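You operate a simulated robot arm through the tools that you are given. There is no shell and no other tool. Be economical: measure what you need, move in short steps, check, and stop when the job is done.

Carry out the task below with a simulated two-armed robot. There is one attempt and no reset: what you move stays moved.

## Task
Pick up the bush five with one hand, pass it to the other hand and put it on the top of the holder cart.

Only the result counts: the job must be done as asked and must still hold three seconds after the hand-in. Knocking over, shifting, dropping, spilling or breaking anything else fails it.

## Robot
Two 7-joint arms with two-finger parallel grippers on one trunk, on a base that drives. Base frame: it is fixed to the floor where the robot stands at the start and does not move with it; the origin is under the middle of the robot, x ahead of it, y to its left, z up. Units: mm, degrees, N and s.
The left shoulder is at the start at [60, 143, 942], the right one opposite. With the tool pointing down near the work surface each hand reaches from about 300 to 720 mm from the robot's upright axis, wherever it stands, measured 20 degrees to its own side. Places, roughly: top of the holder cart [100, 2300, 800]. Payload 1.57 kg a hand.
Tool frame (each hand has its own): the origin (TCP) lies between the finger pads and is the grasp point; the fingertips stand 30 mm ahead of it; z points along the fingers, y is the line along which they close. Largest opening 110 mm; finger width 24, thickness 12; the body of the gripper, 48 by 112 mm, starts 78 mm behind the TCP.
Orientation is told as [roll, pitch, yaw] about the base's x, y, z axes, in that order, counted from this pose: with the fingers straight down and closing along the base's y, the tool's x points along the base's -x, its y along +y and its z along -z.

## Interface
- The arms move only by the tool send_rows. It takes "left_series", "right_series" or both (then of equal length, played together; a hand with none holds still); each is a list of rows, each an object of numbers (a shift or turn left out is 0, a gripper value left out holds the last): "gripper": the opening in per cent of the stroke, from 0 (shut) to 100 (fully open); "x", "y", "z": the shift along the tool's x, y, z in units of 150 mm (1.0 is 150 mm); "wx", "wy", "wz": the turn, a rotation vector about the tool's x, y, z in units of 120 degrees (1.0 is 120 degrees). In form: [{"gripper": .., "x": .., "y": .., "z": .., "wx": .., "wy": .., "wz": ..}, ...]. A call has 1 to 8 rows; each row is the pose to reach, as a shift and turn from the pose commanded when the call began, along the tool's axes at that moment. A call with a number of a shift or a turn outside -1 to 1 is refused whole. Each row takes 0.2 s and may step no farther than 50 mm and 8.6 degrees from the row before; otherwise, or with a gripper value out of range, the whole call is refused. A pose out of reach is approached as far as the arm can. The call stops where the force on the tool passes 40 N (or 10 N more than at its start, if that is more) or the arm is blocked; 0.2 s more then pass. The fingers move at their own pace (about 45 mm/s each) and stop on an object; they squeeze with about 33 N. The grip force told is the motor's: it shows also when the fingers shut on nothing. Time passes only in rows, and 0.2 s behind the last, so rows that repeat a pose let the fingers close. It gives the time, the measured TCP pose, the force on the tool (base axes), the opening and the grip force at its end, in the units of the frame above (readings bear some noise), with the torque about the TCP (base axes, N m) and any sound that the robot's microphone picked up.
- Cameras (640 x 400 px; columns grow to the right, rows downward): "scene" is now at [50.6, 5.5, 1566.8]; the picture's right is [-0.02, -1.00, 0.00], its down [-0.72, 0.02, -0.70] and it looks along [0.70, -0.02, -0.72] (base axes); focal length 273 px, centre (320, 200). "left" rides on the left gripper at [70, -16, -141] in its tool frame; the picture's right is [0.23, 0.97, 0.00], its down [-0.85, 0.20, -0.48] and it looks along [-0.47, 0.11, 0.88] (tool axes); focal length 222 px, centre (320, 200). "right" rides on the right gripper at [70, 16, -141] in its tool frame; the picture's right is [-0.23, 0.97, 0.00], its down [-0.86, -0.20, -0.48] and it looks along [-0.47, -0.11, 0.88] (tool axes); focal length 222 px, centre (320, 200). There is no depth. A picture from a camera that has moved, and an enlarged one, comes with that camera's place and axes in the base frame and with its lens. The place of the scene camera against the robot may be out by one fixed shift of up to 18 mm in any direction.
- snapshot(camera): a new picture of that camera. It takes no simulated time.
- lift_body(by): slides the trunk up (or, below 0, down) by that many mm; the arms and the scene camera ride with it, the base frame stays. It gives what a move gives, with no picture.
- base_move(legs): drives the robot by 1 to 6 legs, each [ahead, left, turn to the left] in mm, mm and degrees, along the robot's own axes; the way and the turn of a leg run together, so that a leg with both is an arc; at most 1500 mm and 180 degrees a leg. The arms and the cameras ride along, it lands a little off, and it stops where it bumps. It gives what a move gives.
- aim_head(pan, tilt): turns the head with the scene camera to pan (to the left, within 86 degrees either way) and tilt (down, from -29 to 69), counted from straight ahead of the robot. It gives what a move gives.
- enlarge(camera, box): a new picture of the part [left, top, right, bottom] of that camera's present view, enlarged. It takes no simulated time.
- sign_off(): hands the job in; it is judged then, once.

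Work in short steps. Places have to be worked out from the pictures, the camera data and where the tool is seen: move nearer, look again, correct. Check each grasp and each placing, and mend what went wrong. You have 120 turns and 92 pictures in all, those below and enlarged ones among them. Open the grippers and draw the arms clear of the work before you hand the job in, unless the task says otherwise; then end with one line.

The tools are called after "Request:" as a command line: name --argument value ..., lists and objects as JSON in quotes. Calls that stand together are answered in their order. send_rows: Moves the arms, as the interface text tells. Its arguments: {"type":"object","properties":{"left_series":{"type":"array"},"right_series":{"type":"array"}},"required":[]} The other tools are called the same way: lift_body (by) slides the trunk up or down; base_move (legs) drives the base; aim_head (pan, tilt) turns the head that bears the scene camera; snapshot (camera) takes a picture; enlarge (camera, box) takes an enlarged picture of a part of a camera's view; sign_off () hands the job in.

At the start:

```text
time: 0.0
left_position: [493.1, 201.1, 1124.3]
left_orientation: [0.0, -0.2, 0.0]
left_ft_force: [-0.1, -0.3, 0.5]
left_wrist_torque: [-0.02, 0.02, 0.02]
left_finger_gap: 109.9
left_gripper_force: 0.1
right_position: [431.2, -162.5, 1067.1]
right_orientation: [0.1, 0.0, 0.0]
right_ft_force: [0.9, -0.5, 0.1]
right_wrist_torque: [0.03, 0.01, -0.04]
right_finger_gap: 110.1
right_gripper_force: 0.0
trunk travel left (down, up): [-541.0, 49.0]
robot x, y, heading: [-2.1, -3.1, -0.1]
head pan, tilt: [-1.4, 45.8]
```

scene: 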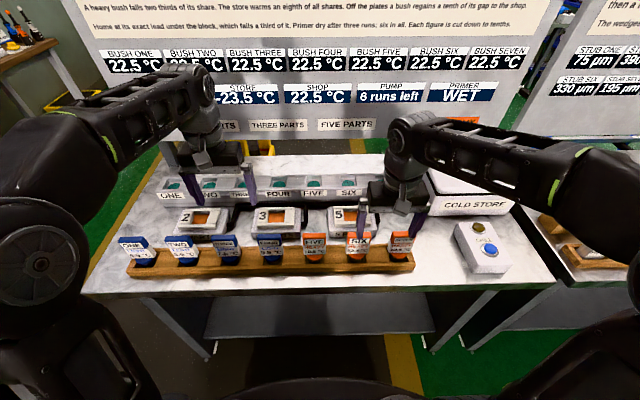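
right: 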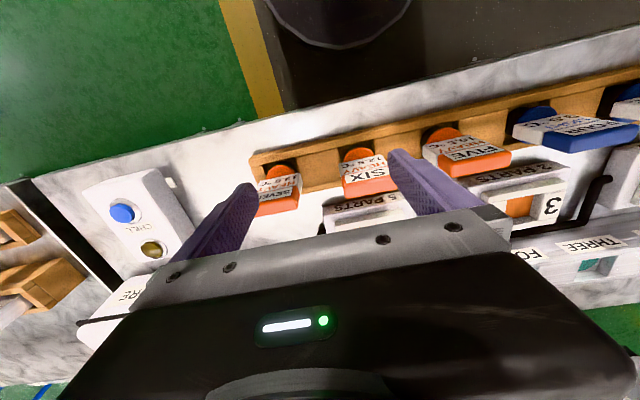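
left: 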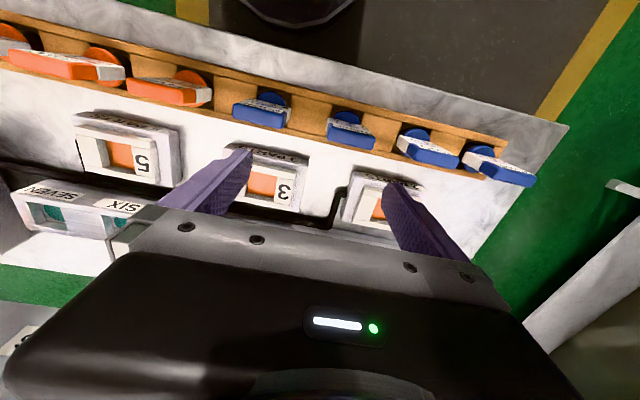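

The rack holds seven tagged bushes; FIVE seems to be the fifth from the left (orange). I'll look closer at it.

Request:
enlarge --camera "scene" --box '[220, 160, 440, 290]'

Request:
enlarge --camera "right" --box '[240, 80, 560, 280]'

```text
2.91 times, centred on (330, 225) of scene
camera zoom: at [50.6, 5.5, 1566.8], right [-0.02, -1.0, 0.0], down [-0.72, 0.02, -0.7], along [0.7, -0.02, -0.72], focal length 795 px, centre (291, 127)
```

zoom: 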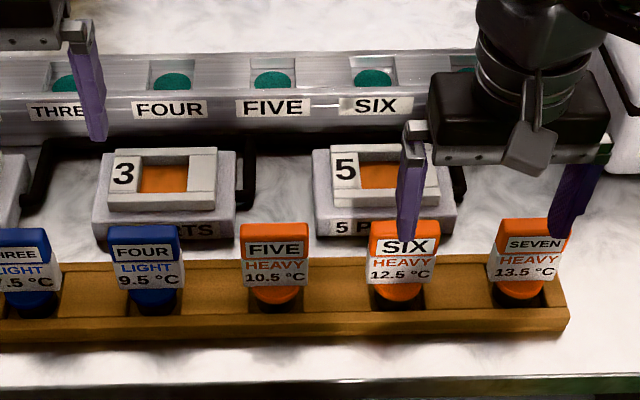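

```text
2.00 times, centred on (400, 180) of right
camera zoom: at [362.4, -146.3, 1209.1], right [0.23, 0.97, 0.0], down [0.86, -0.2, 0.48], along [0.47, -0.11, -0.88], focal length 444 px, centre (160, 240)
```

zoom: 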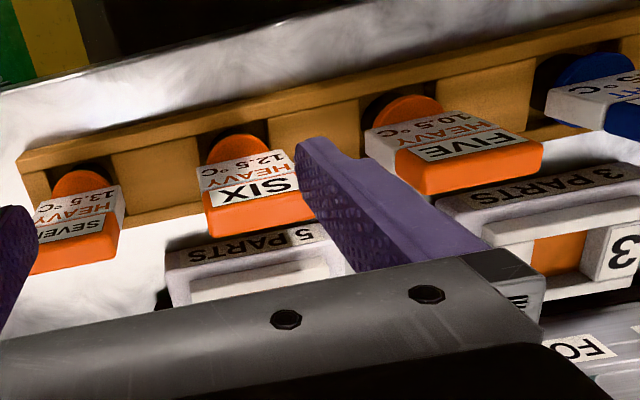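

FIVE's tag top is at roughly [495, 7, 965] by triangulation. Next I look to the left for the cart and the way there.

Request:
aim_head --pan 80 --tilt 25

Request:
snapshot --camera "scene"

```text
time: 1.6
left_position: [493.5, 200.3, 1125.4]
left_orientation: [-0.1, 0.0, 0.0]
left_ft_force: [-0.8, 0.3, -0.5]
left_wrist_torque: [0.03, -0.01, -0.07]
left_finger_gap: 110.1
left_gripper_force: 0.1
right_position: [431.6, -164.0, 1068.4]
right_orientation: [0.1, -0.1, 0.0]
right_ft_force: [-0.1, 0.0, -0.1]
right_wrist_torque: [0.0, -0.01, -0.02]
right_finger_gap: 110.1
right_gripper_force: 0.2
trunk travel left (down, up): [-541.0, 49.0]
robot x, y, heading: [0.7, 1.4, 0.3]
head pan, tilt: [80.0, 25.0]
```

```text
86 pictures are left
camera scene: at [-13.9, 98.2, 1598.6], right [0.98, -0.17, 0.0], down [-0.07, -0.42, -0.91], along [0.16, 0.89, -0.42], focal length 273 px, centre (320, 200)
```

scene: 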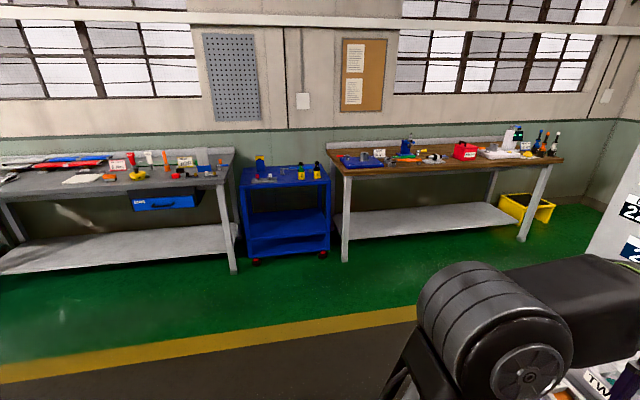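

The blue trolley between the benches matches the cart place. I zoom on its top.

Request:
enlarge --camera "scene" --box '[225, 140, 345, 215]'

Request:
aim_head --pan 0 --tilt 50

```text
5.33 times, centred on (285, 178) of scene
camera zoom: at [-13.9, 98.2, 1598.6], right [0.98, -0.17, 0.0], down [-0.07, -0.42, -0.91], along [0.16, 0.89, -0.42], focal length 1458 px, centre (507, 320)
```

zoom: 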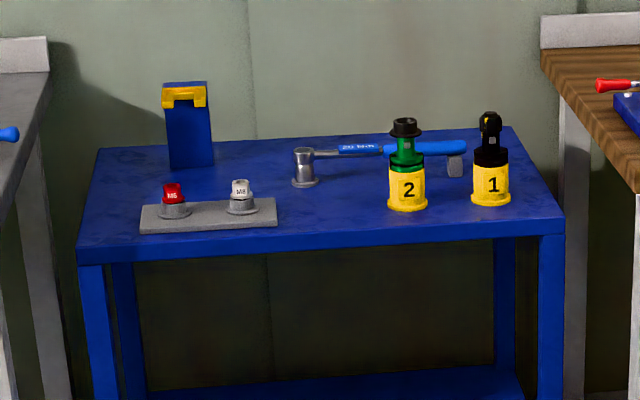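

```text
time: 3.1
left_position: [492.6, 199.8, 1125.0]
left_orientation: [0.0, -0.1, 0.1]
left_ft_force: [0.0, 0.0, 0.5]
left_wrist_torque: [0.03, 0.0, 0.01]
left_finger_gap: 110.1
left_gripper_force: 0.0
right_position: [431.4, -163.4, 1067.4]
right_orientation: [0.0, 0.0, 0.0]
right_ft_force: [0.3, 0.0, 0.2]
right_wrist_torque: [0.0, 0.01, 0.0]
right_finger_gap: 110.1
right_gripper_force: 0.0
trunk travel left (down, up): [-541.0, 49.0]
robot x, y, heading: [-1.4, -0.3, -0.1]
head pan, tilt: [0.0, 50.0]
```

Cart top has a free area front-middle, between the grey plate and holder 2. Now I bring the right hand over bush FIVE (fingertips still ~70 mm above it) to view it.

Request:
send_rows --right_series '[{"y": 0.3, "z": -0.1}, {"y": 0.6, "z": -0.2}, {"y": 0.9, "z": -0.2}, {"y": 1.0, "z": -0.2}]'

Request:
snapshot --camera "right"

Request:
snapshot --camera "scene"

```text
time: 4.1
left_position: [492.3, 200.7, 1125.5]
left_orientation: [0.0, -0.1, 0.0]
left_ft_force: [-0.7, 0.2, 0.5]
left_wrist_torque: [0.0, 0.0, 0.01]
left_finger_gap: 110.0
left_gripper_force: 0.0
right_position: [432.0, -13.2, 1096.3]
right_orientation: [0.0, 0.0, 0.0]
right_ft_force: [-0.1, 0.7, -0.1]
right_wrist_torque: [0.03, -0.02, -0.01]
right_finger_gap: 109.9
right_gripper_force: 0.0
trunk travel left (down, up): [-541.0, 49.0]
robot x, y, heading: [1.3, 1.8, 0.3]
head pan, tilt: [0.0, 50.0]
```

```text
84 pictures are left
camera right: at [362.5, 3.7, 1238.3], right [0.23, 0.97, 0.0], down [0.86, -0.2, 0.48], along [0.47, -0.11, -0.88], focal length 222 px, centre (320, 200)
```

right: 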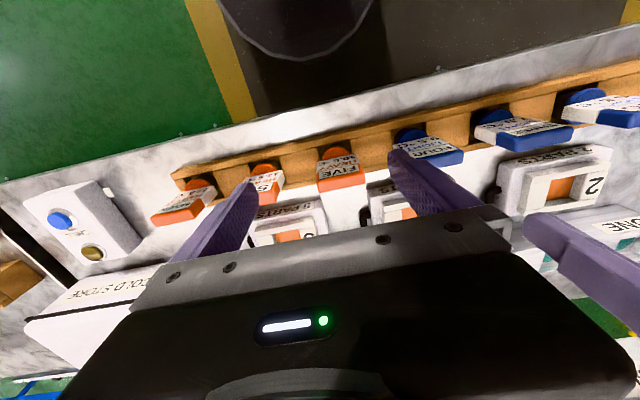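

```text
83 pictures are left
camera scene: at [46.9, 7.3, 1561.1], right [0.0, -1.0, 0.0], down [-0.77, 0.0, -0.64], along [0.64, 0.0, -0.77], focal length 273 px, centre (320, 200)
```

scene: 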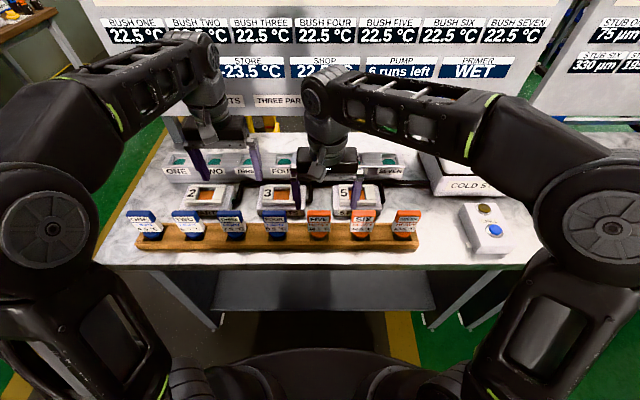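

Request:
enlarge --camera "right" --box '[240, 110, 440, 235]'

Request:
enlarge --camera "scene" --box '[240, 180, 400, 280]'

```text
3.20 times, centred on (340, 172) of right
camera zoom: at [362.5, 3.7, 1238.3], right [0.23, 0.97, 0.0], down [0.86, -0.2, 0.48], along [0.47, -0.11, -0.88], focal length 711 px, centre (256, 288)
```

zoom: 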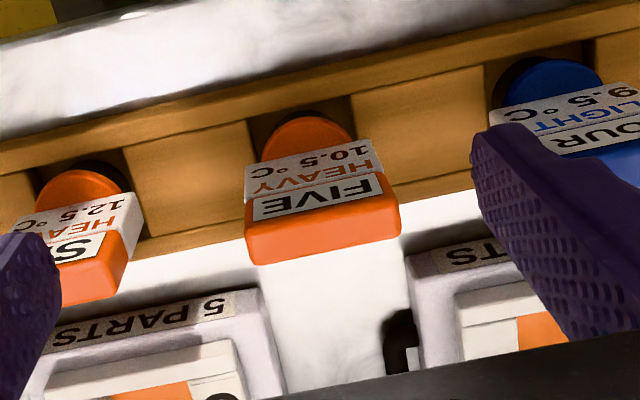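

```text
4.00 times, centred on (320, 230) of scene
camera zoom: at [46.9, 7.3, 1561.1], right [0.0, -1.0, 0.0], down [-0.77, 0.0, -0.64], along [0.64, 0.0, -0.77], focal length 1094 px, centre (320, 80)
```

zoom: 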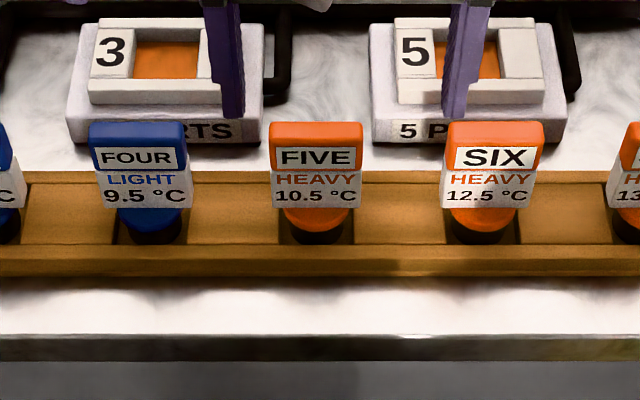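

Triangulating gives FIVE's tag front face near x≈468, top z≈990, centre y≈3, width ≈60. I check thickness from the left camera.

Request:
enlarge --camera "left" --box '[80, 30, 320, 180]'

```text
2.67 times, centred on (200, 105) of left
camera zoom: at [424.0, 183.3, 1264.9], right [-0.23, 0.97, 0.0], down [0.85, 0.2, 0.48], along [0.47, 0.11, -0.88], focal length 592 px, centre (640, 453)
```

zoom: 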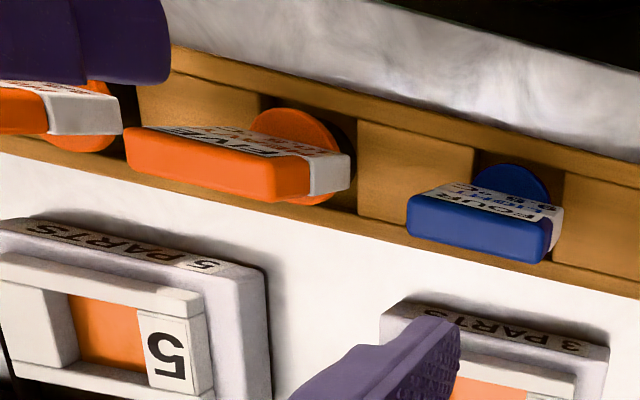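

The bush is a ~60 x 25 mm upright slab on a round body. Plan: right hand grips the slab across its thickness (closing along x) near the top, left takes the sides (closing along y) from the robot side. I turn the right hand by +90° yaw above it.

Request:
send_rows --right_series '[{"wz": -0.07, "x": -0.04, "y": 0.013}, {"wz": -0.14, "x": -0.08, "y": 0.026}, {"wz": -0.21, "x": -0.12, "y": 0.04}, {"wz": -0.28, "x": -0.16, "y": 0.053}, {"wz": -0.35, "x": -0.2, "y": 0.066}, {"wz": -0.42, "x": -0.24, "y": 0.08}, {"wz": -0.49, "x": -0.28, "y": 0.093}, {"wz": -0.56, "x": -0.32, "y": 0.107}]'

Request:
send_rows --right_series '[{"wz": -0.065}, {"wz": -0.13}, {"wz": -0.19}]'

Request:
snapshot --camera "right"

```text
time: 5.9
left_position: [492.0, 200.2, 1124.3]
left_orientation: [0.0, 0.0, -0.1]
left_ft_force: [0.2, 0.3, 0.0]
left_wrist_torque: [-0.02, 0.01, 0.03]
left_finger_gap: 109.9
left_gripper_force: 0.1
right_position: [479.2, 3.0, 1097.2]
right_orientation: [0.0, 0.0, 67.3]
right_ft_force: [0.8, -0.4, 1.4]
right_wrist_torque: [0.01, -0.04, 0.01]
right_finger_gap: 110.1
right_gripper_force: 0.2
trunk travel left (down, up): [-541.0, 49.0]
robot x, y, heading: [1.0, -3.5, 0.3]
head pan, tilt: [0.0, 50.0]
```

```text
time: 6.7
left_position: [492.5, 200.7, 1124.9]
left_orientation: [0.1, -0.2, 0.0]
left_ft_force: [0.1, -0.6, -0.6]
left_wrist_torque: [0.02, 0.05, 0.02]
left_finger_gap: 110.0
left_gripper_force: 0.2
right_position: [479.9, 2.8, 1098.1]
right_orientation: [-0.1, -0.1, 90.1]
right_ft_force: [-0.6, -0.2, -0.4]
right_wrist_torque: [0.01, 0.01, -0.01]
right_finger_gap: 110.0
right_gripper_force: 0.1
trunk travel left (down, up): [-541.0, 49.0]
robot x, y, heading: [1.6, -1.7, -0.1]
head pan, tilt: [0.0, 50.0]
```

```text
79 pictures are left
camera right: at [464.1, -66.2, 1238.9], right [-0.97, 0.23, 0.0], down [0.2, 0.86, 0.48], along [0.11, 0.47, -0.88], focal length 222 px, centre (320, 200)
```

right: 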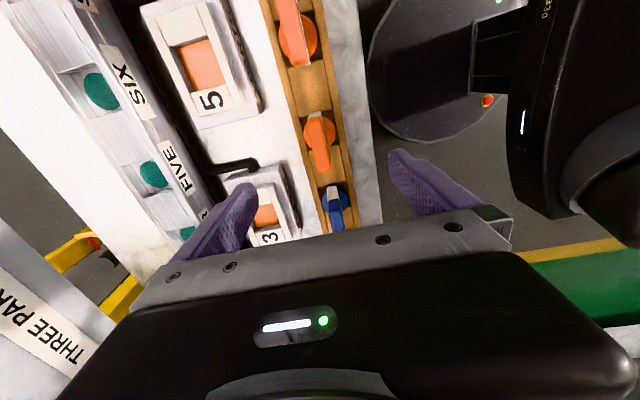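

Request:
enlarge --camera "right" --box '[240, 80, 400, 180]'

```text
4.00 times, centred on (320, 130) of right
camera zoom: at [464.1, -66.2, 1238.9], right [-0.97, 0.23, 0.0], down [0.2, 0.86, 0.48], along [0.11, 0.47, -0.88], focal length 888 px, centre (320, 480)
```

zoom: 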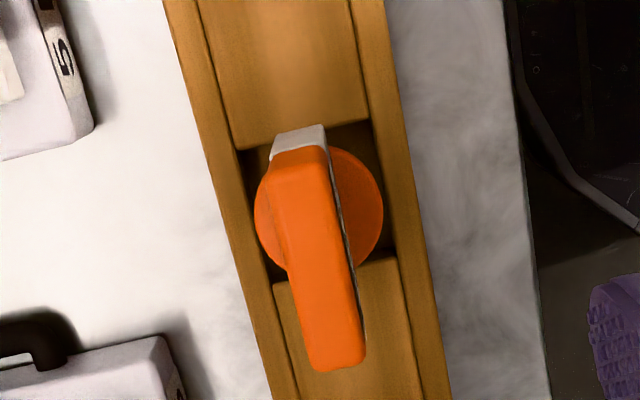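

From the side view the slab top centre is about [480, 0, 985], ~63 wide and ~15 thick. I shift to y=0, narrow the gripper and descend partway, then check.

Request:
send_rows --right_series '[{"gripper": 50, "x": 0.02}, {"gripper": 50, "x": 0.02, "z": 0.2}, {"gripper": 50, "x": 0.02, "z": 0.4}, {"gripper": 50, "x": 0.02, "z": 0.5}]'

Request:
enlarge --camera "right" --box '[200, 80, 440, 230]'

Request:
enlarge --camera "left" --box '[40, 0, 340, 188]'

```text
time: 7.7
left_position: [492.8, 200.4, 1124.8]
left_orientation: [0.0, -0.1, 0.0]
left_ft_force: [-0.1, 0.2, 0.0]
left_wrist_torque: [-0.02, -0.05, 0.02]
left_finger_gap: 110.0
left_gripper_force: 0.1
right_position: [479.4, -1.5, 1021.5]
right_orientation: [0.0, 0.1, 90.0]
right_ft_force: [-0.4, 0.8, 0.0]
right_wrist_torque: [0.01, -0.01, 0.03]
right_finger_gap: 54.9
right_gripper_force: 0.1
trunk travel left (down, up): [-541.0, 49.0]
robot x, y, heading: [-0.9, 1.5, -0.1]
head pan, tilt: [0.0, 50.0]
```

```text
2.67 times, centred on (320, 155) of right
camera zoom: at [464.2, -69.9, 1163.3], right [-0.97, 0.23, 0.0], down [0.2, 0.86, 0.48], along [0.11, 0.47, -0.88], focal length 592 px, centre (320, 320)
```

zoom: 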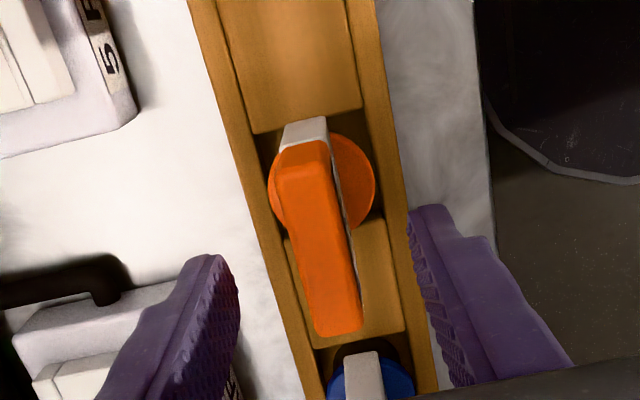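

```text
2.13 times, centred on (190, 94) of left
camera zoom: at [424.3, 183.5, 1264.7], right [-0.23, 0.97, 0.0], down [0.85, 0.2, 0.48], along [0.47, 0.11, -0.88], focal length 473 px, centre (597, 426)
```

zoom: 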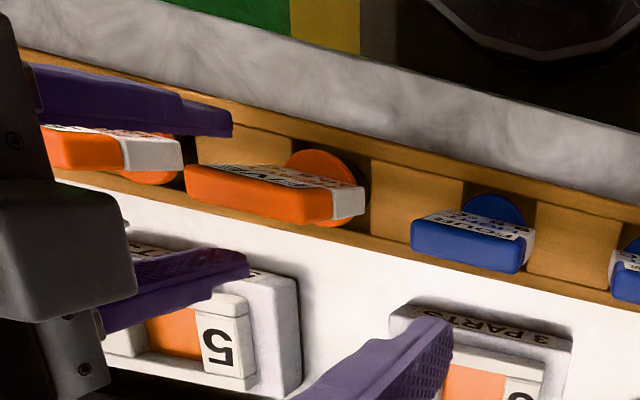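

The slab top is at z≈988 and centred between the open fingers. I descend 55 mm so the pads cover the upper half, and look again before closing.

Request:
send_rows --right_series '[{"z": 0.12}, {"z": 0.24}, {"z": 0.37}]'

Request:
enlarge --camera "right" --box '[200, 80, 440, 230]'

Request:
enlarge --camera "left" --box '[40, 0, 340, 188]'

```text
time: 8.5
left_position: [492.7, 201.7, 1125.0]
left_orientation: [0.0, -0.1, 0.1]
left_ft_force: [-0.8, 0.4, 1.5]
left_wrist_torque: [0.04, 0.02, 0.0]
left_finger_gap: 110.1
left_gripper_force: 0.1
right_position: [479.3, 0.2, 967.4]
right_orientation: [0.0, 0.0, 90.0]
right_ft_force: [0.3, 0.2, 0.7]
right_wrist_torque: [-0.01, 0.0, -0.01]
right_finger_gap: 55.0
right_gripper_force: 0.1
trunk travel left (down, up): [-541.0, 49.0]
robot x, y, heading: [-2.7, 1.5, 0.1]
head pan, tilt: [0.0, 50.0]
```

```text
2.67 times, centred on (320, 155) of right
camera zoom: at [464.1, -69.0, 1108.8], right [-0.97, 0.23, 0.0], down [0.2, 0.86, 0.48], along [0.11, 0.47, -0.88], focal length 592 px, centre (320, 320)
```

zoom: 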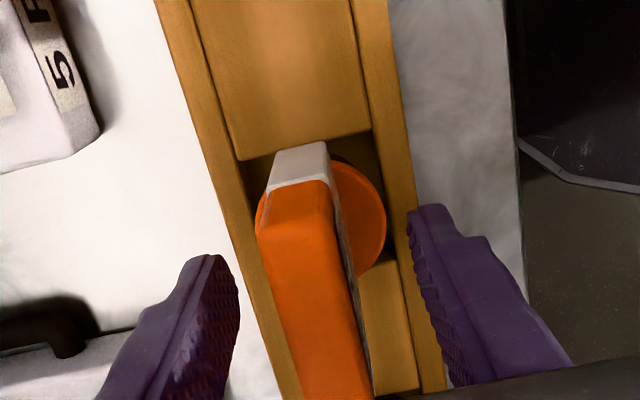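

```text
2.13 times, centred on (190, 94) of left
camera zoom: at [424.4, 183.6, 1264.7], right [-0.23, 0.97, 0.0], down [0.85, 0.2, 0.48], along [0.47, 0.11, -0.88], focal length 473 px, centre (597, 426)
```

zoom: 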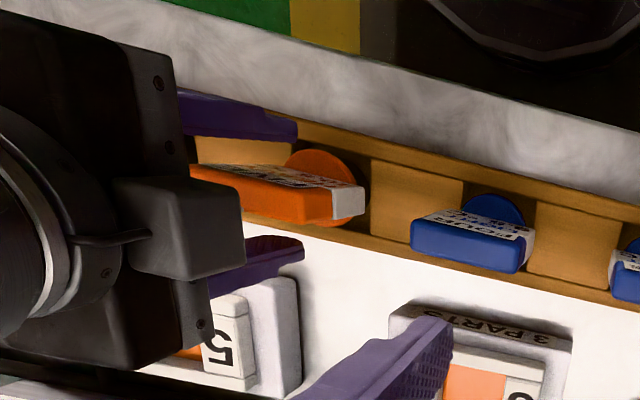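

Fingers straddle the slab with no contact. Closing now.

Request:
send_rows --right_series '[{"gripper": 0}, {"gripper": 0}, {"gripper": 0}, {"gripper": 0}, {"gripper": 0}]'

```text
time: 9.7
left_position: [493.2, 201.1, 1124.4]
left_orientation: [0.0, -0.1, 0.0]
left_ft_force: [0.1, -0.2, -0.5]
left_wrist_torque: [0.03, -0.04, 0.0]
left_finger_gap: 109.9
left_gripper_force: 0.1
right_position: [479.7, 0.2, 968.2]
right_orientation: [0.1, 0.0, 90.0]
right_ft_force: [1.2, -0.6, 0.3]
right_wrist_torque: [0.06, -0.06, 0.01]
right_finger_gap: 17.8
right_gripper_force: 32.2
trunk travel left (down, up): [-541.0, 49.0]
robot x, y, heading: [-1.2, 3.1, 0.2]
head pan, tilt: [0.0, 50.0]
```

The gap is 17.8 mm with 32 N, so the slab is held. I lift straight up in small steps.

Request:
send_rows --right_series '[{"z": -0.06}, {"z": -0.14}, {"z": -0.24}, {"z": -0.36}, {"z": -0.5}, {"z": -0.66}, {"z": -0.8}]'

Request:
snapshot --camera "scene"

Request:
snapshot --camera "left"

```text
time: 11.3
left_position: [494.3, 199.9, 1124.2]
left_orientation: [0.0, -0.1, 0.0]
left_ft_force: [-0.4, -0.3, -0.8]
left_wrist_torque: [-0.02, -0.03, -0.01]
left_finger_gap: 110.1
left_gripper_force: 0.0
right_position: [479.3, -1.0, 1088.1]
right_orientation: [0.0, -0.1, 90.0]
right_ft_force: [0.0, 0.3, -3.6]
right_wrist_torque: [-0.04, -0.04, 0.02]
right_finger_gap: 17.9
right_gripper_force: 32.1
trunk travel left (down, up): [-541.0, 49.0]
robot x, y, heading: [-0.5, -1.0, 0.1]
head pan, tilt: [0.0, 50.0]
```

```text
73 pictures are left
camera scene: at [47.2, 7.5, 1561.0], right [0.0, -1.0, 0.0], down [-0.77, 0.0, -0.64], along [0.64, 0.0, -0.77], focal length 273 px, centre (320, 200)
```

scene: 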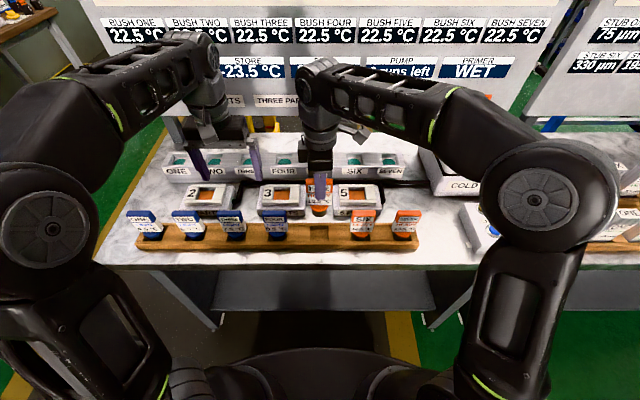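

```text
72 pictures are left
camera left: at [424.2, 183.5, 1264.7], right [-0.23, 0.97, 0.0], down [0.85, 0.2, 0.48], along [0.47, 0.11, -0.88], focal length 222 px, centre (320, 200)
```

left: 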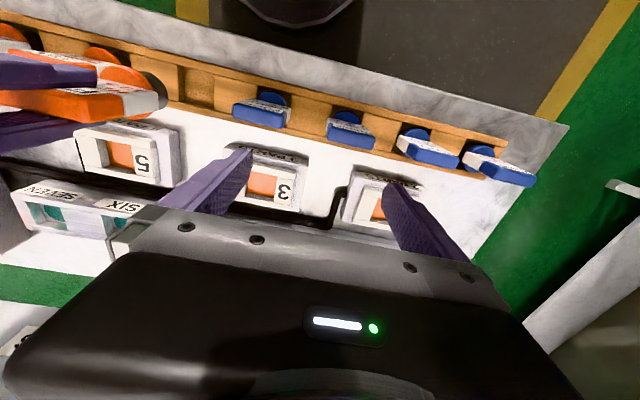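

Bush FIVE is lifted clear (≈0.36 kg). I raise it further and a bit ahead for the handover, and inspect its shape.

Request:
send_rows --right_series '[{"z": -0.2, "y": -0.1}, {"z": -0.4, "y": -0.2}, {"z": -0.5, "y": -0.3}, {"z": -0.5, "y": -0.4}]'

Request:
enlarge --camera "scene" --box '[260, 110, 380, 185]'

Request:
snapshot --camera "right"

```text
time: 12.3
left_position: [493.8, 200.9, 1124.3]
left_orientation: [0.0, -0.1, 0.0]
left_ft_force: [0.2, 0.9, 0.4]
left_wrist_torque: [-0.07, -0.04, 0.0]
left_finger_gap: 110.0
left_gripper_force: 0.1
right_position: [489.5, 0.7, 1105.7]
right_orientation: [0.0, -0.1, 89.9]
right_ft_force: [-0.4, 0.6, -4.0]
right_wrist_torque: [-0.08, 0.0, 0.04]
right_finger_gap: 17.7
right_gripper_force: 32.7
right hand out of reach, approached as far as the arm can: row 1, 2, 3, 4
trunk travel left (down, up): [-541.0, 49.0]
robot x, y, heading: [0.2, -0.6, -0.2]
head pan, tilt: [0.0, 50.0]
```

```text
5.33 times, centred on (320, 148) of scene
camera zoom: at [47.0, 8.4, 1561.1], right [0.0, -1.0, 0.0], down [-0.77, 0.0, -0.64], along [0.64, 0.0, -0.77], focal length 1458 px, centre (320, 480)
```

zoom: 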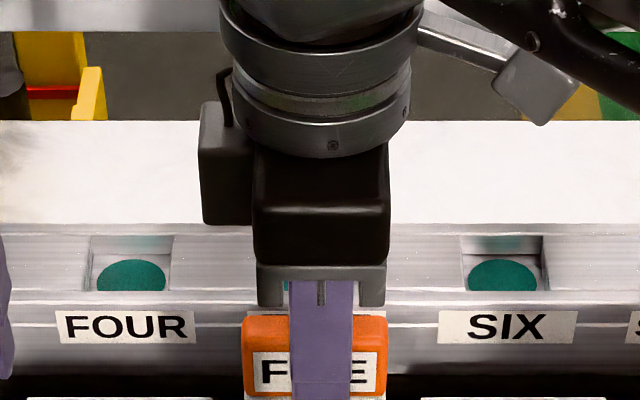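

```text
70 pictures are left
camera right: at [474.7, -68.7, 1248.3], right [-0.97, 0.23, 0.0], down [0.2, 0.86, 0.48], along [0.11, 0.47, -0.88], focal length 222 px, centre (320, 200)
```

right: 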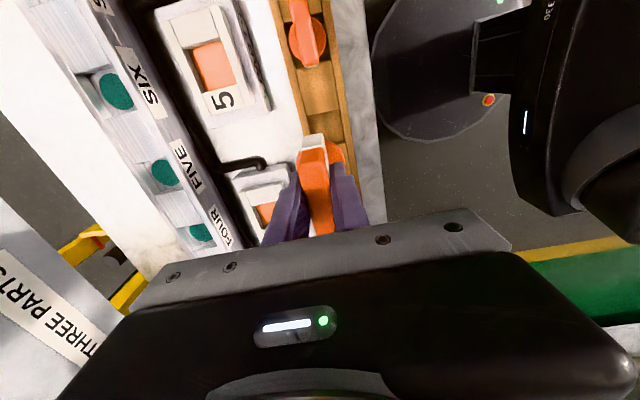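

The right arm is at its reach limit that high. I'll back the base off 350 mm, so the handover can happen lower and clear of the bench.

Request:
base_move --legs '[[-350, 0, 0]]'

Request:
snapshot --camera "scene"

Request:
snapshot --camera "left"

```text
time: 14.5
left_position: [143.5, 201.0, 1124.8]
left_orientation: [-0.1, -0.2, 0.1]
left_ft_force: [-0.7, 1.2, 0.3]
left_wrist_torque: [-0.01, -0.06, 0.01]
left_finger_gap: 109.9
left_gripper_force: 0.1
right_position: [142.0, -0.4, 1106.8]
right_orientation: [0.0, -0.1, 90.1]
right_ft_force: [-0.2, 1.5, -3.0]
right_wrist_torque: [-0.04, -0.03, 0.0]
right_finger_gap: 17.9
right_gripper_force: 32.6
trunk travel left (down, up): [-541.0, 49.0]
robot x, y, heading: [-350.0, 0.6, 0.0]
head pan, tilt: [0.0, 50.0]
```

```text
69 pictures are left
camera scene: at [-302.0, 7.4, 1561.1], right [0.0, -1.0, 0.0], down [-0.77, 0.0, -0.64], along [0.64, 0.0, -0.77], focal length 273 px, centre (320, 200)
```

scene: 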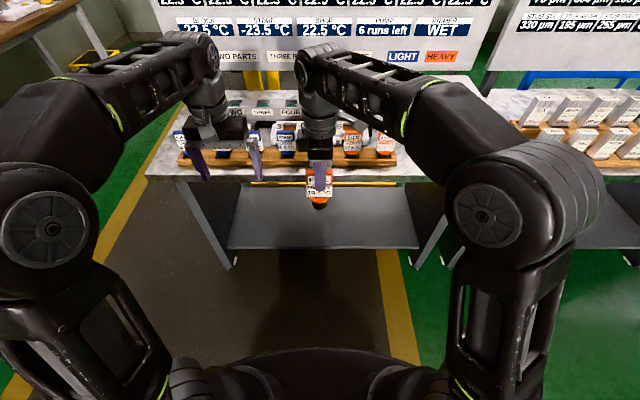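

```text
68 pictures are left
camera left: at [75.0, 183.8, 1265.0], right [-0.23, 0.97, 0.0], down [0.85, 0.2, 0.48], along [0.47, 0.11, -0.88], focal length 222 px, centre (320, 200)
```

left: 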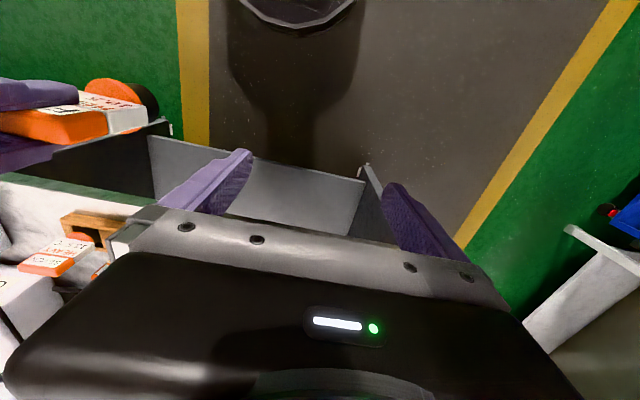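

The robot backed off cleanly. I lower the right hand 90 mm into comfortable reach and look at the bush's underside shape.

Request:
send_rows --right_series '[{"z": 0.2}, {"z": 0.4}, {"z": 0.6}]'

Request:
enlarge --camera "scene" --box '[250, 130, 410, 230]'

Request:
enlarge --camera "left" --box '[0, 40, 240, 190]'

```text
time: 15.3
left_position: [144.9, 201.0, 1123.8]
left_orientation: [0.0, -0.1, 0.1]
left_ft_force: [0.4, -0.7, 0.1]
left_wrist_torque: [-0.01, 0.01, -0.02]
left_finger_gap: 109.9
left_gripper_force: 0.0
right_position: [143.6, 0.1, 1016.2]
right_orientation: [0.0, 0.0, 90.2]
right_ft_force: [0.2, 0.7, -3.6]
right_wrist_torque: [-0.02, 0.0, 0.02]
right_finger_gap: 18.0
right_gripper_force: 32.4
trunk travel left (down, up): [-541.0, 49.0]
robot x, y, heading: [-346.2, -0.3, 0.3]
head pan, tilt: [0.0, 50.0]
```

```text
4.00 times, centred on (330, 180) of scene
camera zoom: at [-300.4, 7.3, 1561.1], right [0.0, -1.0, 0.0], down [-0.77, 0.0, -0.64], along [0.64, 0.0, -0.77], focal length 1094 px, centre (280, 280)
```

zoom: 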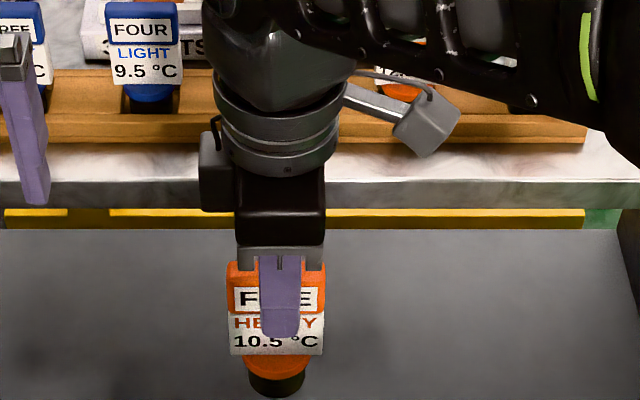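

```text
2.67 times, centred on (120, 115) of left
camera zoom: at [76.3, 183.8, 1264.6], right [-0.23, 0.97, 0.0], down [0.85, 0.2, 0.48], along [0.47, 0.11, -0.88], focal length 592 px, centre (853, 427)
```

zoom: 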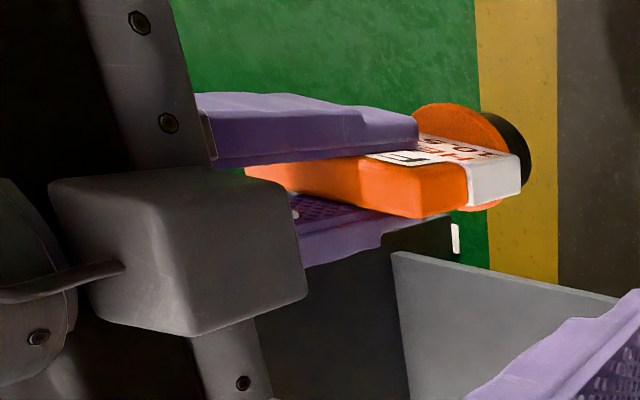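

The bush has a slab, an orange flange and a short black base. I pitch the left hand from down towards forward (20° below level) while drawing it back 90 mm.

Request:
send_rows --left_series '[{"wy": -0.07, "x": 0.08}, {"wy": -0.14, "x": 0.16}, {"wy": -0.21, "x": 0.24}, {"wy": -0.28, "x": 0.32}, {"wy": -0.35, "x": 0.4}, {"wy": -0.42, "x": 0.48}, {"wy": -0.49, "x": 0.54}, {"wy": -0.56, "x": 0.6}]'

Request:
snapshot --camera "left"

Request:
snapshot --camera "scene"

```text
time: 17.1
left_position: [108.9, 201.2, 1186.0]
left_orientation: [0.0, -67.3, 0.0]
left_ft_force: [-0.9, 0.2, -0.4]
left_wrist_torque: [0.0, -0.01, 0.03]
left_finger_gap: 109.7
left_gripper_force: 0.0
left hand out of reach, approached as far as the arm can: row 7, 8
right_position: [141.9, 0.7, 1017.3]
right_orientation: [0.0, 0.1, 90.1]
right_ft_force: [0.0, -0.2, -2.9]
right_wrist_torque: [0.01, 0.0, 0.0]
right_finger_gap: 17.9
right_gripper_force: 32.8
trunk travel left (down, up): [-541.0, 49.0]
robot x, y, heading: [-350.5, -2.9, -0.1]
head pan, tilt: [0.0, 50.0]
```

```text
65 pictures are left
camera left: at [-47.6, 184.5, 1175.0], right [-0.09, 0.97, -0.21], down [-0.11, 0.2, 0.97], along [0.99, 0.11, 0.09], focal length 222 px, centre (320, 200)
```

left: 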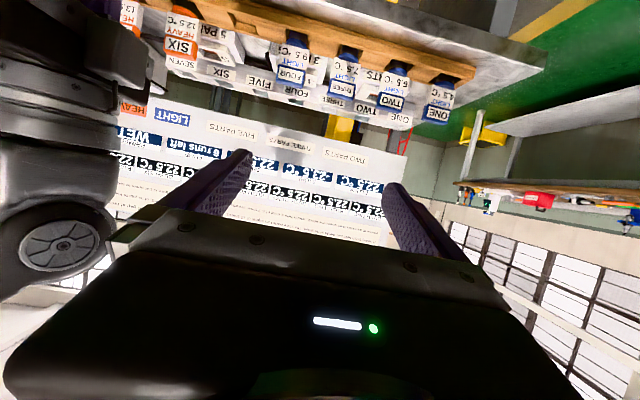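

```text
64 pictures are left
camera scene: at [-301.2, 7.0, 1561.1], right [0.0, -1.0, 0.0], down [-0.77, 0.0, -0.64], along [0.64, 0.0, -0.77], focal length 273 px, centre (320, 200)
```

scene: 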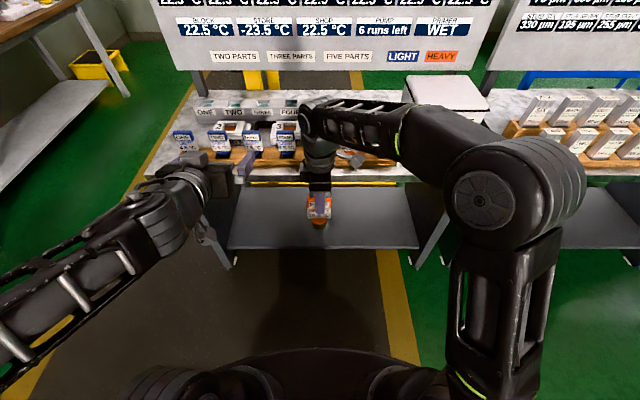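

The left hand now points forward, but it got pushed to a high spot. I bring it down and back along its tool x (which now points down).

Request:
send_rows --left_series '[{"x": 0.2}, {"x": 0.45}, {"x": 0.7}, {"x": 0.87}]'

```text
time: 18.1
left_position: [153.1, 201.7, 1132.0]
left_orientation: [-0.1, -67.3, 0.0]
left_ft_force: [0.1, 0.0, -0.4]
left_wrist_torque: [0.0, 0.0, 0.0]
left_finger_gap: 110.0
left_gripper_force: 0.0
left hand out of reach, approached as far as the arm can: row 1, 2, 3, 4
right_position: [143.7, 1.2, 1016.4]
right_orientation: [0.0, 0.0, 90.1]
right_ft_force: [0.5, -0.4, -3.3]
right_wrist_torque: [-0.01, 0.0, -0.01]
right_finger_gap: 17.8
right_gripper_force: 32.1
trunk travel left (down, up): [-541.0, 49.0]
robot x, y, heading: [-349.3, 0.6, 0.2]
head pan, tilt: [0.0, 50.0]
```

The forward-pointing left arm needs more distance and lower height. I back off another 250 mm to have free space, then bring the right hand lower and further out.

Request:
base_move --legs '[[-250, 0, 0]]'

Request:
send_rows --right_series '[{"z": 0.2}, {"z": 0.4}, {"z": 0.6, "y": -0.15}, {"z": 0.8, "y": -0.35}, {"z": 0.8, "y": -0.6}, {"z": 0.8, "y": -0.8}]' --left_series '[{"x": 0.2, "z": 0.05}, {"x": 0.4, "z": 0.1}, {"x": 0.6, "z": 0.15}, {"x": 0.8, "z": 0.2}, {"x": 1.0, "z": 0.25}, {"x": 1.0, "z": 0.25}]'

```text
time: 20.0
left_position: [-100.6, 202.6, 1133.2]
left_orientation: [0.0, -67.3, 0.2]
left_ft_force: [0.1, -0.6, 0.2]
left_wrist_torque: [0.0, 0.0, 0.02]
left_finger_gap: 109.9
left_gripper_force: 0.0
right_position: [-109.5, 0.2, 1017.7]
right_orientation: [0.0, -0.1, 90.2]
right_ft_force: [-0.1, 0.1, -3.9]
right_wrist_torque: [0.0, -0.04, -0.02]
right_finger_gap: 17.8
right_gripper_force: 32.9
trunk travel left (down, up): [-541.0, 49.0]
robot x, y, heading: [-601.9, -0.9, 0.4]
head pan, tilt: [0.0, 50.0]
```

```text
time: 21.4
left_position: [-63.3, 201.3, 978.6]
left_orientation: [0.3, -67.5, -0.3]
left_ft_force: [0.2, 3.4, -0.9]
left_wrist_torque: [-0.12, -0.02, -0.27]
left_finger_gap: 110.1
left_gripper_force: 0.0
left hand out of reach, approached as far as the arm can: row 1, 2, 3, 4, 5, 6
right_position: [10.6, 1.9, 898.7]
right_orientation: [-0.1, 0.1, 90.2]
right_ft_force: [-0.9, 0.1, -3.8]
right_wrist_torque: [-0.01, -0.02, 0.0]
right_finger_gap: 17.8
right_gripper_force: 32.4
trunk travel left (down, up): [-541.0, 49.0]
robot x, y, heading: [-601.0, -3.0, 0.4]
head pan, tilt: [0.0, 50.0]
```

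Both moved; left shows a small side force. I check with the scene camera.

Request:
snapshot --camera "scene"

Request:
snapshot --camera "left"

```text
63 pictures are left
camera scene: at [-555.5, 8.2, 1561.2], right [0.0, -1.0, 0.0], down [-0.76, 0.0, -0.64], along [0.64, 0.0, -0.76], focal length 273 px, centre (320, 200)
```

scene: 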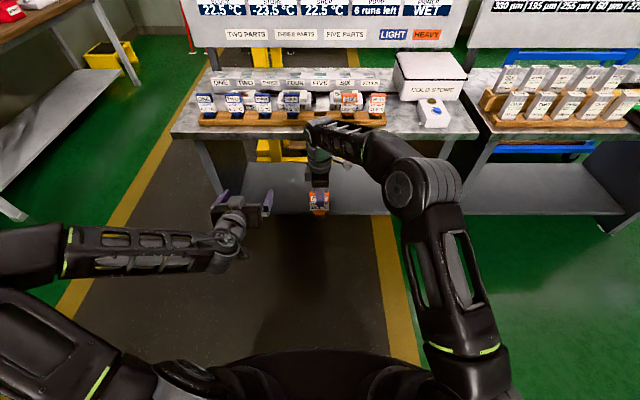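

```text
62 pictures are left
camera left: at [-219.9, 184.5, 968.2], right [-0.09, 0.97, -0.21], down [-0.11, 0.2, 0.97], along [0.99, 0.11, 0.09], focal length 222 px, centre (320, 200)
```

left: 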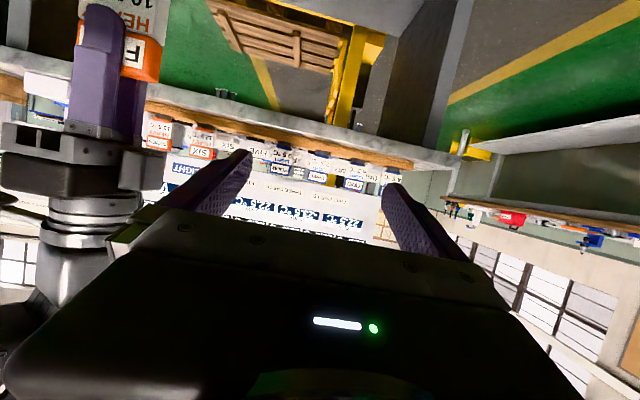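

Clear view. I lower the left hand ~100 mm at y=200, keeping it behind the bush.

Request:
send_rows --left_series '[{"x": 0.15, "z": 0.06}, {"x": 0.3, "z": 0.12}, {"x": 0.45, "z": 0.18}, {"x": 0.6, "z": 0.24}]'

```text
time: 22.4
left_position: [-60.8, 202.7, 966.0]
left_orientation: [0.1, -67.2, 0.2]
left_ft_force: [0.6, -0.5, -0.2]
left_wrist_torque: [0.0, -0.03, 0.02]
left_finger_gap: 110.0
left_gripper_force: 0.0
left hand out of reach, approached as far as the arm can: row 1, 2, 3, 4
right_position: [12.2, 0.1, 896.7]
right_orientation: [-0.1, 0.0, 90.2]
right_ft_force: [0.1, 0.5, -4.5]
right_wrist_torque: [0.03, -0.02, -0.02]
right_finger_gap: 17.8
right_gripper_force: 32.4
trunk travel left (down, up): [-541.0, 49.0]
robot x, y, heading: [-598.8, 1.0, 0.2]
head pan, tilt: [0.0, 50.0]
```

The left wrist can't go lower pointing this way, so I meet it higher: I raise the right hand to about z≈990 and see how far out it can stay.

Request:
send_rows --right_series '[{"z": -0.2}, {"z": -0.4}, {"z": -0.6}]'

```text
time: 23.2
left_position: [-61.5, 203.2, 965.3]
left_orientation: [0.2, -67.2, 0.2]
left_ft_force: [-0.7, -0.4, -0.8]
left_wrist_torque: [0.01, 0.03, 0.01]
left_finger_gap: 110.1
left_gripper_force: 0.0
right_position: [12.1, 0.1, 988.2]
right_orientation: [-0.1, 0.1, 90.2]
right_ft_force: [-0.6, 0.6, -3.4]
right_wrist_torque: [-0.01, 0.0, -0.01]
right_finger_gap: 17.7
right_gripper_force: 32.6
trunk travel left (down, up): [-541.0, 49.0]
robot x, y, heading: [-598.9, 2.3, 0.3]
head pan, tilt: [0.0, 50.0]
```

Right holds at [12, 0, 988]; left at [-61, 203, 966] can slide in behind it. I move left toward y≈50 with a small pull-back.

Request:
send_rows --left_series '[{"z": -0.1}, {"z": -0.1, "y": -0.25}, {"z": -0.1, "y": -0.5}, {"z": -0.1, "y": -0.7}]'

Request:
snapshot --camera "left"

```text
time: 24.2
left_position: [-75.6, 96.5, 973.6]
left_orientation: [0.2, -67.2, 0.0]
left_ft_force: [-0.2, -1.5, -0.8]
left_wrist_torque: [0.0, 0.0, 0.03]
left_finger_gap: 109.9
left_gripper_force: 0.0
left hand out of reach, approached as far as the arm can: row 1, 2
right_position: [12.6, -1.2, 986.9]
right_orientation: [0.0, 0.0, 90.2]
right_ft_force: [0.3, -1.1, -3.9]
right_wrist_torque: [0.01, 0.02, -0.01]
right_finger_gap: 18.0
right_gripper_force: 32.5
trunk travel left (down, up): [-541.0, 49.0]
robot x, y, heading: [-599.9, -4.4, 0.1]
head pan, tilt: [0.0, 50.0]
```

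```text
61 pictures are left
camera left: at [-231.1, 79.3, 962.3], right [-0.09, 0.97, -0.21], down [-0.11, 0.2, 0.97], along [0.99, 0.11, 0.09], focal length 222 px, centre (320, 200)
```

left: 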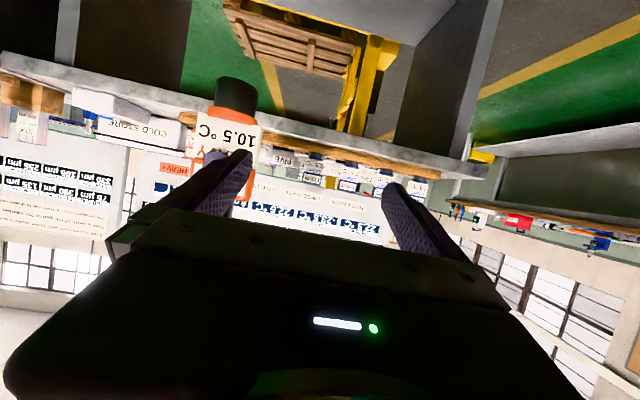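

Reach improves inward. I continue to y≈-1 to centre behind the bush.

Request:
send_rows --left_series '[{"y": -0.25, "x": 0.03}, {"y": -0.5, "x": 0.06}, {"y": -0.65, "x": 0.07}]'

Request:
snapshot --camera "left"

Request:
snapshot --camera "scene"

```text
time: 25.0
left_position: [-77.9, -2.2, 963.5]
left_orientation: [0.0, -67.2, 0.3]
left_ft_force: [-1.4, -0.3, 0.7]
left_wrist_torque: [-0.01, 0.03, 0.03]
left_finger_gap: 109.9
left_gripper_force: 0.1
right_position: [12.1, 0.5, 987.9]
right_orientation: [0.0, 0.0, 90.2]
right_ft_force: [0.4, 0.3, -3.6]
right_wrist_torque: [0.02, -0.02, 0.06]
right_finger_gap: 17.8
right_gripper_force: 32.2
trunk travel left (down, up): [-541.0, 49.0]
robot x, y, heading: [-602.5, -0.7, -0.3]
head pan, tilt: [0.0, 50.0]
```

```text
60 pictures are left
camera left: at [-234.1, -18.9, 952.9], right [-0.09, 0.97, -0.21], down [-0.11, 0.2, 0.97], along [0.99, 0.11, 0.09], focal length 222 px, centre (320, 200)
```

left: 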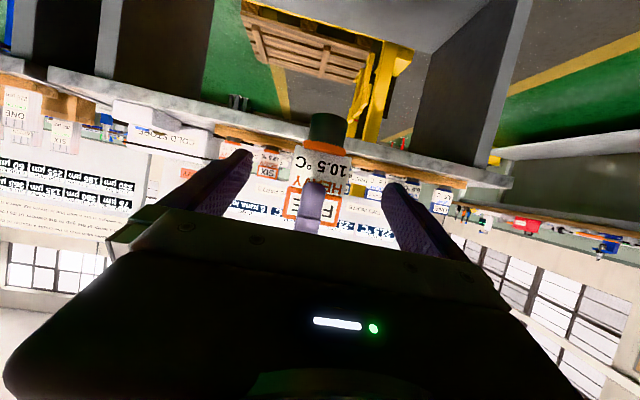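

```text
59 pictures are left
camera scene: at [-551.7, 6.1, 1561.1], right [0.0, -1.0, 0.0], down [-0.77, 0.0, -0.64], along [0.64, 0.0, -0.77], focal length 273 px, centre (320, 200)
```

scene: 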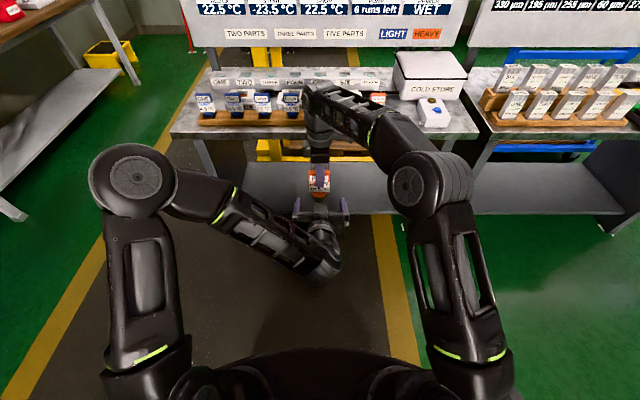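

Left is centred behind the bush, fingers either side. I advance 88 mm level along +x.

Request:
send_rows --left_series '[{"z": 0.18, "x": -0.076}, {"z": 0.36, "x": -0.152}, {"z": 0.545, "x": -0.23}]'

Request:
snapshot --camera "left"

Request:
enlarge --camera "scene" --box '[260, 130, 380, 205]'

Request:
enlarge --camera "right" --box '[200, 80, 440, 230]'

```text
time: 25.8
left_position: [12.1, -2.0, 963.7]
left_orientation: [0.0, -67.2, 0.0]
left_ft_force: [-0.2, 0.0, 0.2]
left_wrist_torque: [0.0, 0.03, 0.04]
left_finger_gap: 110.1
left_gripper_force: 0.0
right_position: [12.2, 0.0, 987.7]
right_orientation: [0.0, 0.0, 90.3]
right_ft_force: [-0.2, -0.4, -4.4]
right_wrist_torque: [0.0, 0.0, 0.03]
right_finger_gap: 17.7
right_gripper_force: 32.9
trunk travel left (down, up): [-541.0, 49.0]
robot x, y, heading: [-595.8, -2.4, 0.3]
head pan, tilt: [0.0, 50.0]
```

```text
58 pictures are left
camera left: at [-144.7, -18.3, 952.8], right [-0.09, 0.97, -0.21], down [-0.11, 0.2, 0.97], along [0.99, 0.11, 0.09], focal length 222 px, centre (320, 200)
```

left: 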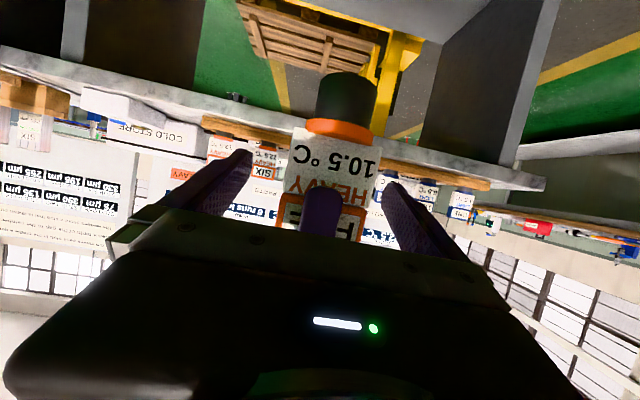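

```text
5.33 times, centred on (320, 168) of scene
camera zoom: at [-551.2, 6.9, 1561.0], right [0.0, -1.0, 0.0], down [-0.77, 0.0, -0.64], along [0.64, 0.0, -0.77], focal length 1458 px, centre (320, 373)
```

zoom: 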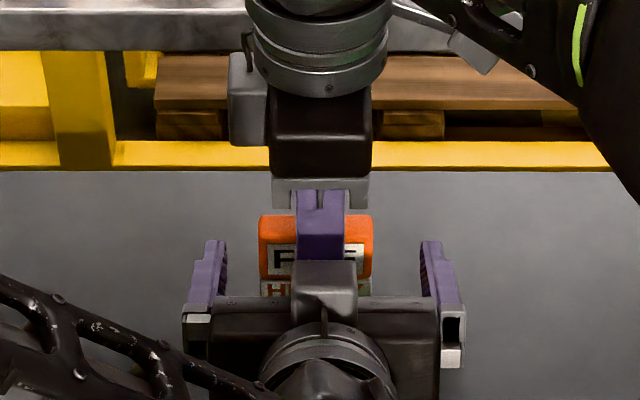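

```text
2.67 times, centred on (320, 155) of right
camera zoom: at [-2.7, -68.0, 1128.4], right [-0.97, 0.22, 0.0], down [0.2, 0.86, 0.48], along [0.11, 0.47, -0.88], focal length 592 px, centre (320, 320)
```

zoom: 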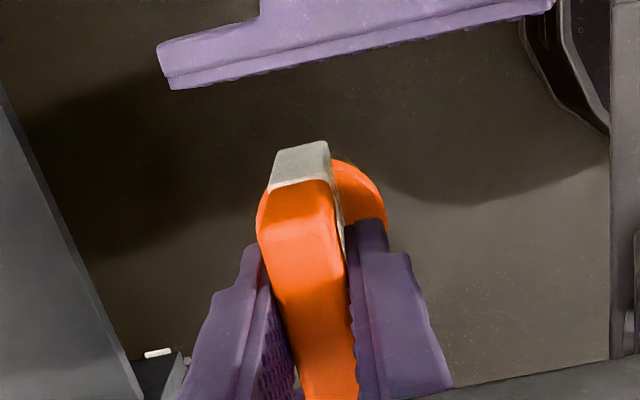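

Left fingers straddle the slab's sides at the same x. I close the left gripper.

Request:
send_rows --left_series '[{"gripper": 40}, {"gripper": 40}, {"gripper": 40}, {"gripper": 40}, {"gripper": 0}, {"gripper": 0}, {"gripper": 0}]'

```text
time: 27.4
left_position: [10.9, 1.8, 962.6]
left_orientation: [0.2, -67.2, 0.2]
left_ft_force: [3.3, 22.5, -0.2]
left_wrist_torque: [-0.56, 0.08, -0.07]
left_finger_gap: 61.7
left_gripper_force: 32.9
right_position: [12.6, -1.0, 988.0]
right_orientation: [0.0, 0.2, 90.1]
right_ft_force: [-2.6, -21.1, -2.9]
right_wrist_torque: [0.03, 0.01, 0.08]
right_finger_gap: 18.0
right_gripper_force: 32.5
trunk travel left (down, up): [-541.0, 49.0]
robot x, y, heading: [-600.2, 2.5, 0.4]
head pan, tilt: [0.0, 50.0]
```

Left holds at 61.7 mm, with 22 N side load from a few mm centre mismatch. I relieve it by shifting left +y 3 mm.

Request:
send_rows --left_series '[{"y": 0.01}, {"y": 0.022}]'

```text
time: 28.0
left_position: [10.7, 4.2, 964.2]
left_orientation: [0.1, -67.3, 0.3]
left_ft_force: [3.4, 18.7, -0.3]
left_wrist_torque: [0.02, 0.1, 0.18]
left_finger_gap: 61.8
left_gripper_force: 33.4
right_position: [10.8, 1.2, 987.2]
right_orientation: [0.0, 0.2, 90.2]
right_ft_force: [-3.8, -19.6, -2.4]
right_wrist_torque: [-0.49, -0.03, -0.13]
right_finger_gap: 17.7
right_gripper_force: 32.2
trunk travel left (down, up): [-541.0, 49.0]
robot x, y, heading: [-599.4, -0.6, 0.3]
head pan, tilt: [0.0, 50.0]
```

Still 19 N; I shift a further 5 mm.

Request:
send_rows --left_series '[{"y": 0.017}, {"y": 0.033}]'

```text
time: 28.6
left_position: [11.3, 5.8, 963.5]
left_orientation: [-0.1, -67.2, 0.0]
left_ft_force: [5.9, 4.5, 0.2]
left_wrist_torque: [0.78, 0.23, 0.48]
left_finger_gap: 61.9
left_gripper_force: 33.3
right_position: [12.8, 2.7, 987.3]
right_orientation: [0.1, -0.2, 90.2]
right_ft_force: [-5.3, -4.7, -3.5]
right_wrist_torque: [-0.86, -0.06, -0.46]
right_finger_gap: 17.7
right_gripper_force: 32.8
trunk travel left (down, up): [-541.0, 49.0]
robot x, y, heading: [-597.1, -1.7, 0.1]
head pan, tilt: [0.0, 50.0]
```

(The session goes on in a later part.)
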